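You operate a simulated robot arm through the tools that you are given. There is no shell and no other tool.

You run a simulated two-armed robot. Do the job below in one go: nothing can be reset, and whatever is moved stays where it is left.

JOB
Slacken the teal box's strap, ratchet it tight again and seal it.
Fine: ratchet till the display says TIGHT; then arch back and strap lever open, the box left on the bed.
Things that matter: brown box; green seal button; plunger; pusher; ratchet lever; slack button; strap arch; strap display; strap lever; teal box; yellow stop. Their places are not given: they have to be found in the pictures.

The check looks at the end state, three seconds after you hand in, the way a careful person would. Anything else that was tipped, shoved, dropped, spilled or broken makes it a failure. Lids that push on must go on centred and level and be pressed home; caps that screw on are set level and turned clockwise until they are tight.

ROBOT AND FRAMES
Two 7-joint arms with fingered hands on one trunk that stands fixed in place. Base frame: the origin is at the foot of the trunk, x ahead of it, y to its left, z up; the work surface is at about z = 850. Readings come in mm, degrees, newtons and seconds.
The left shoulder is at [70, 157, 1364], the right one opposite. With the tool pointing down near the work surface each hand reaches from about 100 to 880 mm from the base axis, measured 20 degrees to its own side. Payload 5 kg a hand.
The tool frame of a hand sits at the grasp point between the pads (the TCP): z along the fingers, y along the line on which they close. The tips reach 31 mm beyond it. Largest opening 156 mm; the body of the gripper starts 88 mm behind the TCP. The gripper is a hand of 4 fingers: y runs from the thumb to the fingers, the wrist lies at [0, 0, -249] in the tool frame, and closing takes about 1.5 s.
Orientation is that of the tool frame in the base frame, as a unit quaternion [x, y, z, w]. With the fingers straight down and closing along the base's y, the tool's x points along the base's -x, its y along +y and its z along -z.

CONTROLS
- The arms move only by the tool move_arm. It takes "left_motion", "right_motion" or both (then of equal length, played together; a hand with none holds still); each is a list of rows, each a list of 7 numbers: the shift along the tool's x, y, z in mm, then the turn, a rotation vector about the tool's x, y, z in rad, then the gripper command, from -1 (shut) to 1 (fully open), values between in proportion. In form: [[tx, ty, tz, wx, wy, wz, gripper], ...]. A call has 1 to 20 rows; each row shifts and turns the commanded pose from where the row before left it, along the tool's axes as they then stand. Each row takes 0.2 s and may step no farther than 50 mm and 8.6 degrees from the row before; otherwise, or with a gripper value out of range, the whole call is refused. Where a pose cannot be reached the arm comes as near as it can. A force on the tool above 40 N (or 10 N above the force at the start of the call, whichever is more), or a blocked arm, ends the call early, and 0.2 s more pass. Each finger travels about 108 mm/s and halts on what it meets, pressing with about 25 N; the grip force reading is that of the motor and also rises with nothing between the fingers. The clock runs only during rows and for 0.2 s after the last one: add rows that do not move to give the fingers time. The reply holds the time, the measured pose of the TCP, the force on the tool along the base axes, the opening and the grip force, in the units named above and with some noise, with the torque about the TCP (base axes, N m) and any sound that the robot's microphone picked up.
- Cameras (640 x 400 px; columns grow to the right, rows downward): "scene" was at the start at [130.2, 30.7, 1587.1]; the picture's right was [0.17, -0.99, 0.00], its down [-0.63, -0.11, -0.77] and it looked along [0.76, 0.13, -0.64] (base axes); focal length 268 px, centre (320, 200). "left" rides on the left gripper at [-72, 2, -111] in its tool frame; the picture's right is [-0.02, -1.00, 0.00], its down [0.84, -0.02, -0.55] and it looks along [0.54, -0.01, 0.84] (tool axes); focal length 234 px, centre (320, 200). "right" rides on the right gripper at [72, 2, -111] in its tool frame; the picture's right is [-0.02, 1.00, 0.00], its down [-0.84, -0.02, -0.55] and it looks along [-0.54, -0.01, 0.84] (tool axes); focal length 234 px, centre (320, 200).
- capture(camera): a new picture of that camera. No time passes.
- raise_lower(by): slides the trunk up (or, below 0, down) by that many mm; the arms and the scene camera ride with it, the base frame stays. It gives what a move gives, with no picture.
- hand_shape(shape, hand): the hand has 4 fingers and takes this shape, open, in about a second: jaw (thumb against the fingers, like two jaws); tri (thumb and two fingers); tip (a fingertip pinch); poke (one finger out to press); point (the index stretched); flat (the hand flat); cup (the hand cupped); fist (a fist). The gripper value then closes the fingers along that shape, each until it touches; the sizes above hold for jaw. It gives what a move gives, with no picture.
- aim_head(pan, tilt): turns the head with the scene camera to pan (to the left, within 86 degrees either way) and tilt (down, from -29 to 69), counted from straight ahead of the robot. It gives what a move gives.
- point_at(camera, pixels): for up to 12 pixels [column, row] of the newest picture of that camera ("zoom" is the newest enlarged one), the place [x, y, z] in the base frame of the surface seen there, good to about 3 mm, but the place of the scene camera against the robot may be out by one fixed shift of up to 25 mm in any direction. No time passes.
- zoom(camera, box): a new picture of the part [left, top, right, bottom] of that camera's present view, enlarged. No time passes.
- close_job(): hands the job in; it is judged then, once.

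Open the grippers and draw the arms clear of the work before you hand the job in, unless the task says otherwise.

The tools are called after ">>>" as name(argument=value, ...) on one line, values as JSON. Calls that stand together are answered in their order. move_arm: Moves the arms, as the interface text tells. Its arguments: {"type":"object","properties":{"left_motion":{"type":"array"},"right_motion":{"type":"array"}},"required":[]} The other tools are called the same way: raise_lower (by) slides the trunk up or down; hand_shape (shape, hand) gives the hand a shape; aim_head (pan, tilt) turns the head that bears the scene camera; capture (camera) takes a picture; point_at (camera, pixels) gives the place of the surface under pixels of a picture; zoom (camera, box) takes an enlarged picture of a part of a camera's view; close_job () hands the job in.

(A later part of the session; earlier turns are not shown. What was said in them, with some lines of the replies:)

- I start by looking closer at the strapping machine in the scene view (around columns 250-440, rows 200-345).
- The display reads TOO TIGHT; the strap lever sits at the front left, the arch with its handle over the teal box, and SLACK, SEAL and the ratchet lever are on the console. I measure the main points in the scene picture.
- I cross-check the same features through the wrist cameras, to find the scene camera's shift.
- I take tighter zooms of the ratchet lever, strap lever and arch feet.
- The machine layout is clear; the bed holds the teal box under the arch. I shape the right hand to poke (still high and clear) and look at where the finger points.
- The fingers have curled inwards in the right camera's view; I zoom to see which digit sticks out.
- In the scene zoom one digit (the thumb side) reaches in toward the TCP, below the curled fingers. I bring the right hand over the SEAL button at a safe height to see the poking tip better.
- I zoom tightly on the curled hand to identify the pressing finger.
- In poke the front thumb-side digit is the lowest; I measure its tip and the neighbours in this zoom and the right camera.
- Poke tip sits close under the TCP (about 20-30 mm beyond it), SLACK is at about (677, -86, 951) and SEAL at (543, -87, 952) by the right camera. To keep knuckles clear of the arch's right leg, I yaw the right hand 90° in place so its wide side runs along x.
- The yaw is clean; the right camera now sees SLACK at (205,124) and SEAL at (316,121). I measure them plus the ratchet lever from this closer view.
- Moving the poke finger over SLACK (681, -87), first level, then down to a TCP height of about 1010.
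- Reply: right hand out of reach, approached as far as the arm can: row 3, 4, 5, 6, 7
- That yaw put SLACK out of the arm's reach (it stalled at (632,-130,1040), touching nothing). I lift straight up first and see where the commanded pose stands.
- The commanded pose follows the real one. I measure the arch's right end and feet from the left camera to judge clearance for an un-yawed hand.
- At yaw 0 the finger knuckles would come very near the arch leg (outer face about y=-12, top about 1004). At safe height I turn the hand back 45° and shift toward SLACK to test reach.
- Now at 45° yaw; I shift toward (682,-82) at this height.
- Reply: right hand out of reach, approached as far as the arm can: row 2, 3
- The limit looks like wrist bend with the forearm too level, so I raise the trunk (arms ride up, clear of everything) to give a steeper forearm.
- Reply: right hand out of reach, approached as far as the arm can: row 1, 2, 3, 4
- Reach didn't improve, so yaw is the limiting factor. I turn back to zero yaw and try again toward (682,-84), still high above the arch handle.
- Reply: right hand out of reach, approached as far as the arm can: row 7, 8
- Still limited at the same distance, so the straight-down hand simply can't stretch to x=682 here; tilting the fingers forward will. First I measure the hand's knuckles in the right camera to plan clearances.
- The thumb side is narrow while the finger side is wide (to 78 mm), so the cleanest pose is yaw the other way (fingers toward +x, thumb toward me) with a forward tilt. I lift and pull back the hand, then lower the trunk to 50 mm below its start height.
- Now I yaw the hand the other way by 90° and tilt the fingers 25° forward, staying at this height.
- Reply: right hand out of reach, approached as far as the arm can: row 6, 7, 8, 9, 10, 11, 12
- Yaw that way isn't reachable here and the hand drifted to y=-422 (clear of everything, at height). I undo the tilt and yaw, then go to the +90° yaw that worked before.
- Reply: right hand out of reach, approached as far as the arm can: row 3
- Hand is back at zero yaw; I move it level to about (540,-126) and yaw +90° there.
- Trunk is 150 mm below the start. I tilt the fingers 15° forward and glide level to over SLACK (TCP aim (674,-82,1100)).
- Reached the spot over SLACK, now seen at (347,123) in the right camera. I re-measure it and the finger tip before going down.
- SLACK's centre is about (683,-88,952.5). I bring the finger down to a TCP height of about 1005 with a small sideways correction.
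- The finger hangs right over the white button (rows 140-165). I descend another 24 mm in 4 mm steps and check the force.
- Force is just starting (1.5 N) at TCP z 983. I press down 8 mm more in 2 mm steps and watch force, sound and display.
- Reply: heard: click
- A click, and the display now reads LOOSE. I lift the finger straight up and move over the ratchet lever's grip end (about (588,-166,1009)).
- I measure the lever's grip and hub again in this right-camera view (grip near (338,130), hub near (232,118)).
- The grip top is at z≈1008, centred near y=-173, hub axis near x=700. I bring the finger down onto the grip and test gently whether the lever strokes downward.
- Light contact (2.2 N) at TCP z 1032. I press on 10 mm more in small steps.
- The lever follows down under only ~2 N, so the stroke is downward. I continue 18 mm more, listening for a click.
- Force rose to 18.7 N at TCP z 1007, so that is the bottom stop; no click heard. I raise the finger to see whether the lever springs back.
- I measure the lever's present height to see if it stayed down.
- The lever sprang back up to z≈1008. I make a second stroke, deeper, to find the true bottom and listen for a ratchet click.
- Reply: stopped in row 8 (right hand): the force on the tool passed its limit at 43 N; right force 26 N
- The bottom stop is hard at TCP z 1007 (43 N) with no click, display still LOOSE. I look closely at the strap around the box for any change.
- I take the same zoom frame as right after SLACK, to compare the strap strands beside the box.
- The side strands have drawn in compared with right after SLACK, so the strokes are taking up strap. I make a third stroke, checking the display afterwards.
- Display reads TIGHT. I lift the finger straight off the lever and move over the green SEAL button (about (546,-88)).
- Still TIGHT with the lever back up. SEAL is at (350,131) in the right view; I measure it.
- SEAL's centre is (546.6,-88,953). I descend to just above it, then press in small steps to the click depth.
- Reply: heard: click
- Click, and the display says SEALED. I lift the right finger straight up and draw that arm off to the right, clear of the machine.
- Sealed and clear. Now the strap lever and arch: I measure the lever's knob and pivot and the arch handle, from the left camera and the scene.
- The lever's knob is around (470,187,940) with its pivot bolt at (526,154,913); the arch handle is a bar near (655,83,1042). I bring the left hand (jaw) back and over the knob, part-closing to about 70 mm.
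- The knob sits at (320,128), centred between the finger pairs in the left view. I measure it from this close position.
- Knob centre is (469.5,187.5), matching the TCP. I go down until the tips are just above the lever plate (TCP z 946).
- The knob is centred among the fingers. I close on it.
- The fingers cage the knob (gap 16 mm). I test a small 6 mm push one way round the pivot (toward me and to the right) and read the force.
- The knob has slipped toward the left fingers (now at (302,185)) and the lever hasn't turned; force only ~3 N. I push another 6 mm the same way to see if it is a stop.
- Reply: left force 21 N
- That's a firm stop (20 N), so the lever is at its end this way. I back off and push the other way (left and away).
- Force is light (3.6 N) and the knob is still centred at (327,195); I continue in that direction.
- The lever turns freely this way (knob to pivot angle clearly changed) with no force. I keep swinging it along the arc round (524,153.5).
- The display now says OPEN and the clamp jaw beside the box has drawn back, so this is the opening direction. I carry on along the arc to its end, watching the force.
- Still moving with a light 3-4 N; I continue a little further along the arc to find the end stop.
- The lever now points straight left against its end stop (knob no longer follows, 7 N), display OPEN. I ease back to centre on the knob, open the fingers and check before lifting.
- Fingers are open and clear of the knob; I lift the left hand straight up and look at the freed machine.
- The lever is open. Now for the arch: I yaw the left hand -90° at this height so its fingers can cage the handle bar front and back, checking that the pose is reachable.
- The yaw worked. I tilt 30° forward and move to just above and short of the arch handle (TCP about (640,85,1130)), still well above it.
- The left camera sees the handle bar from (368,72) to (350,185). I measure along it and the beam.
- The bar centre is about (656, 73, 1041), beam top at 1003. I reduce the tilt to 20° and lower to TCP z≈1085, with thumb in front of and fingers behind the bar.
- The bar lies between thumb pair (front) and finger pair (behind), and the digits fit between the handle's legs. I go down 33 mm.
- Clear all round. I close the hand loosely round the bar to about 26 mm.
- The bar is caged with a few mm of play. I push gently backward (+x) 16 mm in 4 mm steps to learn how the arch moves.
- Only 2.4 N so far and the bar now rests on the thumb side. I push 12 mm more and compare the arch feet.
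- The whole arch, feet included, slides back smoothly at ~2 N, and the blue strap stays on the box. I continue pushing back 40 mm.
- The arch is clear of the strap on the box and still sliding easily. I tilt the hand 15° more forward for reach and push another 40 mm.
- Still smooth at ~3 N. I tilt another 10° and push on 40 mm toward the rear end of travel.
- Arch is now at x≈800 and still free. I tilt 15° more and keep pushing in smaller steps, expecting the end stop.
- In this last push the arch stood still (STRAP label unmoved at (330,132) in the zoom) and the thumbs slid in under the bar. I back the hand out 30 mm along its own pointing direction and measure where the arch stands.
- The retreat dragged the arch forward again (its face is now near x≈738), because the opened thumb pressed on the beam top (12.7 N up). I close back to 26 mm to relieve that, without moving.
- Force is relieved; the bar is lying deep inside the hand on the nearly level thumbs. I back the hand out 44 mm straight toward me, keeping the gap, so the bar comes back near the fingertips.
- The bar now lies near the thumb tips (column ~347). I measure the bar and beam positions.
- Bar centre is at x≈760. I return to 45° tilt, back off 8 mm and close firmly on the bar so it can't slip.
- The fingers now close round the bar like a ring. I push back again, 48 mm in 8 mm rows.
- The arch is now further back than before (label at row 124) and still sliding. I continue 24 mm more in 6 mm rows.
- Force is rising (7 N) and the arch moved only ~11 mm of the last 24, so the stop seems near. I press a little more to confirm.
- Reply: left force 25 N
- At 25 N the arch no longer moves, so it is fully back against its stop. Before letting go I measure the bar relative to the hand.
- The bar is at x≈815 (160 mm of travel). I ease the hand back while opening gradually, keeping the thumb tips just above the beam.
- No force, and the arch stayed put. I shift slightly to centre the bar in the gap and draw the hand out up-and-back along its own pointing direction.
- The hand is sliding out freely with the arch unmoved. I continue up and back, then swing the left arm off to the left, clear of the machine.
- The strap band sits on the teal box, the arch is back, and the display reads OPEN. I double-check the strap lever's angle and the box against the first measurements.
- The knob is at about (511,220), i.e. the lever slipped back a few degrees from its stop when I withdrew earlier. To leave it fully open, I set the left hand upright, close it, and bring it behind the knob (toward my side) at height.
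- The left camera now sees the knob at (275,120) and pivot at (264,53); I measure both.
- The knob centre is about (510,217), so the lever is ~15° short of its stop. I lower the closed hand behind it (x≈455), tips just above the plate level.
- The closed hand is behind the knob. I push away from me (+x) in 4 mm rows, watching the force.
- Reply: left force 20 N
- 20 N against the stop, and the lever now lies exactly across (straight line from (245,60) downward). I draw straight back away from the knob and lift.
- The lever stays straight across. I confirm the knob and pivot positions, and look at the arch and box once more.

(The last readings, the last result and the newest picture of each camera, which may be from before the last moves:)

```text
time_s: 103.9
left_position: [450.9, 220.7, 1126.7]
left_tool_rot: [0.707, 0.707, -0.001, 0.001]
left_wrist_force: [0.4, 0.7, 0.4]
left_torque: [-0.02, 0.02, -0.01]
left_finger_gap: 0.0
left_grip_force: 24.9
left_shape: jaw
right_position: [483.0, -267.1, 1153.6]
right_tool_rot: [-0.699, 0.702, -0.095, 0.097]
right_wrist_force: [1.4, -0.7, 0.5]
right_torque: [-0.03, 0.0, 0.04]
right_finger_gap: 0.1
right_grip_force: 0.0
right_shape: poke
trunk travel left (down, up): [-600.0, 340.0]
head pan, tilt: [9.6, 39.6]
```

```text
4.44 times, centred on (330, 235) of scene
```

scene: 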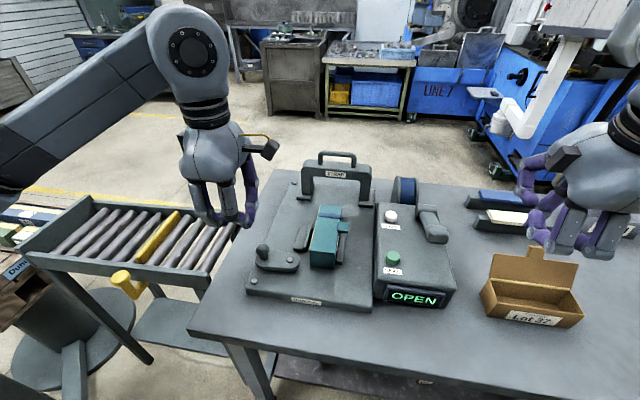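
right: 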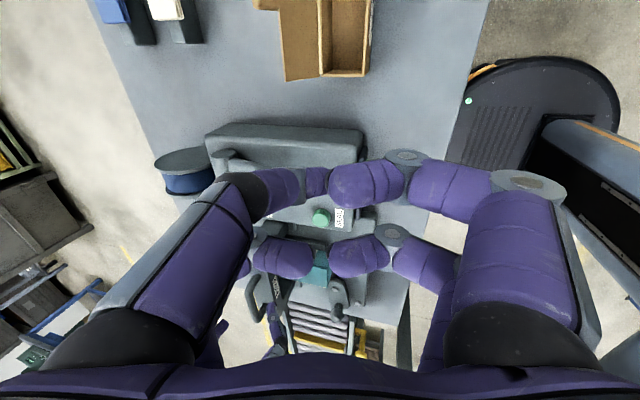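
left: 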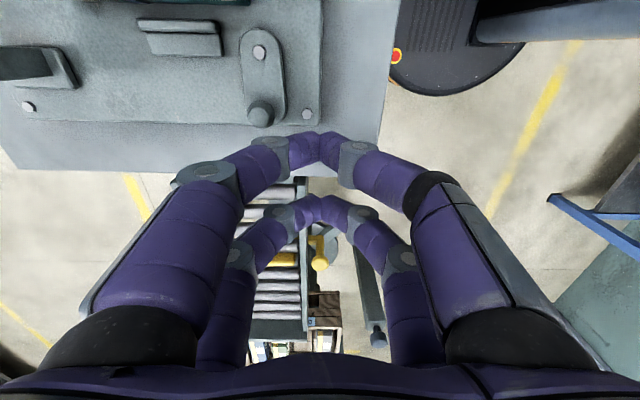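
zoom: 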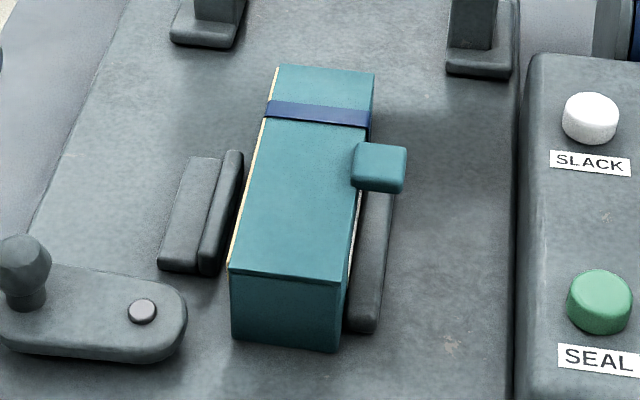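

Knob is at (522,216), fully across; arch, box and strap are as they should be. I open both hands and draw both arms clear.

>>> hand_shape(hand="right", shape="jaw")

>>> move_arm(left_motion=[[0, 0, -40, 0, 0, 0, -0.5], [30, -20, -20, 0, 0, 0, 0], [30, -20, -20, 0, 0, 0, 0.5], [30, -20, -20, 0, 0, 0, 1], [30, -20, -20, 0, 0, 0, 1], [0, 0, 0, 0, 0, 0, 1]], right_motion=[[0, -8, -30, 0, 0, 0, 1], [20, 20.6, -26.2, 0, 0, 0, 1], [20, 20.6, -26.2, 0, 0, 0, 1], [20, 20.6, -26.2, 0, 0, 0, 1], [0, 0, 0, 0, 0, 0, 1], [0, 0, 0, 0, 0, 0, 1]])

>>> capture(camera="scene")

>>> zoom(camera="scene", box=[220, 140, 470, 320])

```text
time_s: 104.8
left_position: [451.3, 220.2, 1126.4]
left_tool_rot: [0.707, 0.707, 0.0, 0.0]
left_wrist_force: [0.3, -0.6, 0.6]
left_torque: [0.03, 0.01, -0.02]
left_finger_gap: 0.0
left_grip_force: 24.5
left_shape: jaw
right_position: [483.2, -267.9, 1154.2]
right_tool_rot: [-0.7, 0.701, -0.096, 0.097]
right_wrist_force: [0.3, 0.5, -0.3]
right_torque: [0.03, 0.02, 0.0]
right_finger_gap: 156.0
right_grip_force: 0.0
right_shape: jaw
trunk travel left (down, up): [-600.0, 340.0]
head pan, tilt: [9.6, 39.6]
```

```text
time_s: 106.4
left_position: [384.7, 317.9, 1189.5]
left_tool_rot: [0.704, 0.706, -0.056, -0.056]
left_wrist_force: [-0.8, -1.2, -0.3]
left_torque: [0.05, -0.06, -0.04]
left_finger_gap: 155.8
left_grip_force: 0.1
left_shape: jaw
left hand out of reach, approached as far as the arm can: row 5
right_position: [397.7, -334.0, 1241.2]
right_tool_rot: [-0.7, 0.701, -0.097, 0.098]
right_wrist_force: [-0.6, -0.1, 0.2]
right_torque: [0.04, -0.05, 0.01]
right_finger_gap: 155.7
right_grip_force: 0.1
right_shape: jaw
trunk travel left (down, up): [-600.0, 340.0]
head pan, tilt: [9.6, 39.6]
stopped in row 6 (left hand): the arm was blocked; the commanded pose is now the measured one
```

```text
taken
```

scene: 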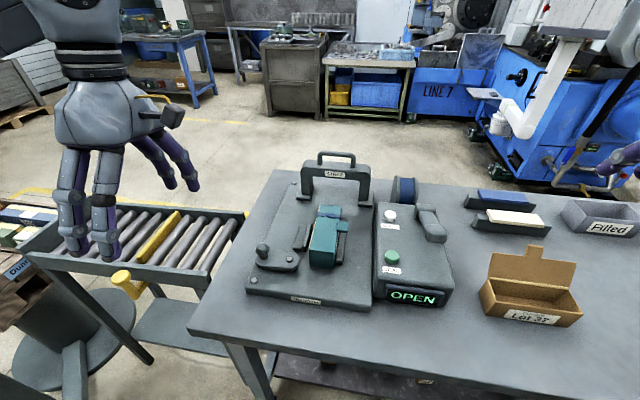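

```text
2.22 times, centred on (345, 230) of scene
```

zoom: 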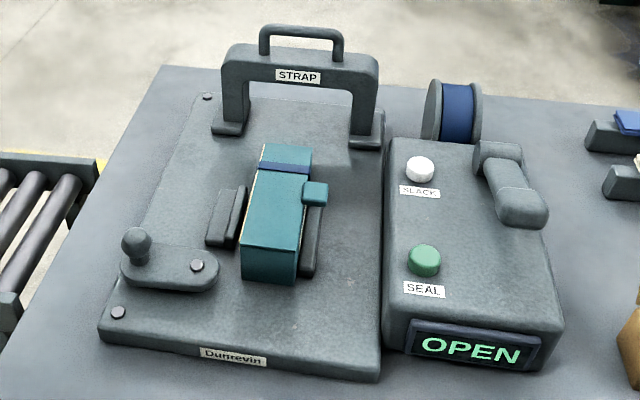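

Both hands are open and off the machine; the left arm was reported blocked at the very end, so I ease it forward and up a little, and turn the head to check nothing on the left was touched.

>>> move_arm(left_motion=[[-10, 15, -15, 0, 0, 0, 1], [-10, 15, -15, 0, 0, 0, 1], [-5, 10, -10, 0, 0, 0, 1], [0, 0, 0, 0, 0, 0, 1]])

>>> aim_head(pan=45, tilt=40)

>>> capture(camera="scene")

```text
time_s: 107.4
left_position: [432.9, 294.1, 1222.0]
left_tool_rot: [0.704, 0.705, -0.058, -0.056]
left_wrist_force: [-0.2, 0.5, 0.9]
left_torque: [0.02, -0.02, 0.02]
left_finger_gap: 155.9
left_grip_force: 0.2
left_shape: jaw
right_position: [400.6, -329.9, 1239.1]
right_tool_rot: [-0.7, 0.701, -0.095, 0.097]
right_wrist_force: [0.0, -0.1, -0.1]
right_torque: [0.0, -0.03, 0.0]
right_finger_gap: 155.8
right_grip_force: 0.1
right_shape: jaw
trunk travel left (down, up): [-600.0, 340.0]
head pan, tilt: [9.6, 39.6]
```

```text
time_s: 108.4
left_position: [433.4, 293.0, 1222.4]
left_tool_rot: [0.704, 0.706, -0.058, -0.057]
left_wrist_force: [0.0, 0.3, 0.5]
left_torque: [0.01, -0.02, -0.03]
left_finger_gap: 155.9
left_grip_force: 0.0
left_shape: jaw
right_position: [401.3, -331.8, 1240.1]
right_tool_rot: [-0.699, 0.702, -0.095, 0.097]
right_wrist_force: [-0.1, -0.5, 0.8]
right_torque: [0.0, 0.03, -0.02]
right_finger_gap: 156.0
right_grip_force: 0.1
right_shape: jaw
trunk travel left (down, up): [-600.0, 340.0]
head pan, tilt: [45.0, 40.0]
```

```text
taken
```

scene: 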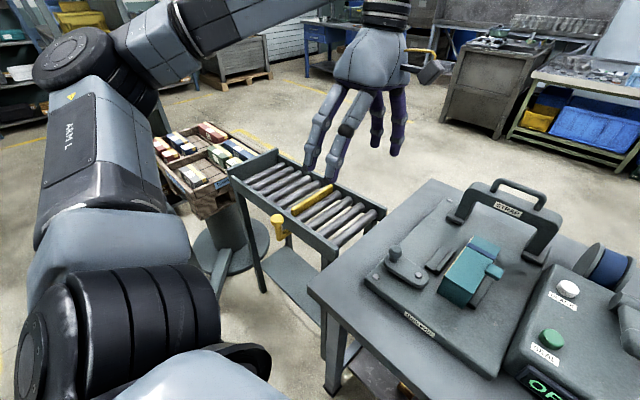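

The left arm hangs in free air; I zoom on the crate stand at (200,165) to be sure nothing there was disturbed.

>>> zoom(camera="scene", box=[130, 100, 330, 250])

>>> aim_head(pan=-15, tilt=40)

>>> capture(camera="scene")

```text
2.67 times, centred on (230, 175) of scene
```

zoom: 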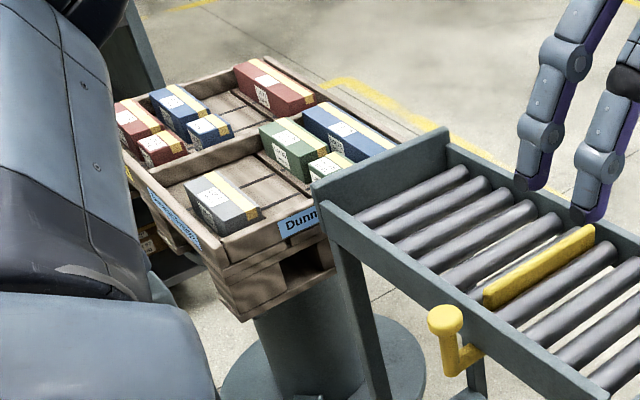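

```text
time_s: 109.7
left_position: [434.0, 293.3, 1222.0]
left_tool_rot: [0.705, 0.705, -0.058, -0.056]
left_wrist_force: [-0.3, 0.6, 0.3]
left_torque: [-0.01, 0.0, -0.01]
left_finger_gap: 155.9
left_grip_force: 0.1
left_shape: jaw
right_position: [400.7, -330.7, 1240.1]
right_tool_rot: [-0.7, 0.701, -0.095, 0.097]
right_wrist_force: [0.3, -0.4, -0.4]
right_torque: [-0.02, 0.0, 0.0]
right_finger_gap: 155.8
right_grip_force: 0.0
right_shape: jaw
trunk travel left (down, up): [-600.0, 340.0]
head pan, tilt: [-15.0, 40.0]
```

```text
taken
```

scene: 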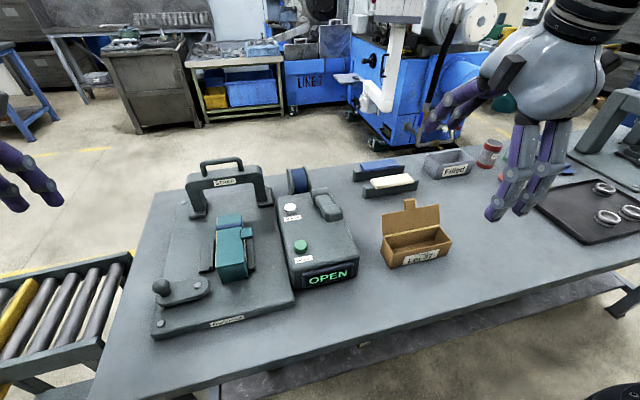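

Everything else stands untouched: the crates, conveyor, brown box and trays are in place. The box is strapped and sealed on the bed, the arch is back, the lever is open and the arms are clear, so I hand in.

>>> close_job()

```text
The job is handed in.
```

The teal box's strap was slackened, ratcheted tight again and sealed, and the job is handed in. I haven't seen the check's result.

- **Slacken:** pressing the slack button changed the display from TOO TIGHT to LOOSE.
- **Tighten:** three strokes of the ratchet lever brought the display to TIGHT.
- **Seal:** pressing the green seal button showed SEALED. The display has read OPEN since I opened the strap lever, and the blue strap is still round the box.
- **Strap lever:** it is fully open against its stop. It slipped back about 15° when I first let go, so I pushed it to the stop a second time.
- **Arch:** it is back against its rear stop, after about 160 mm of travel. My hand dragged it part of the way forward once during the move, and I pushed it back again.
- **Box and surroundings:** the box is still on the bed. In the last pictures the brown box, conveyor, crates and trays looked undisturbed.

Both hands are open and clear of the work. The left arm was reported blocked once as I drew it away. I eased it off and saw no sign that it had touched anything.
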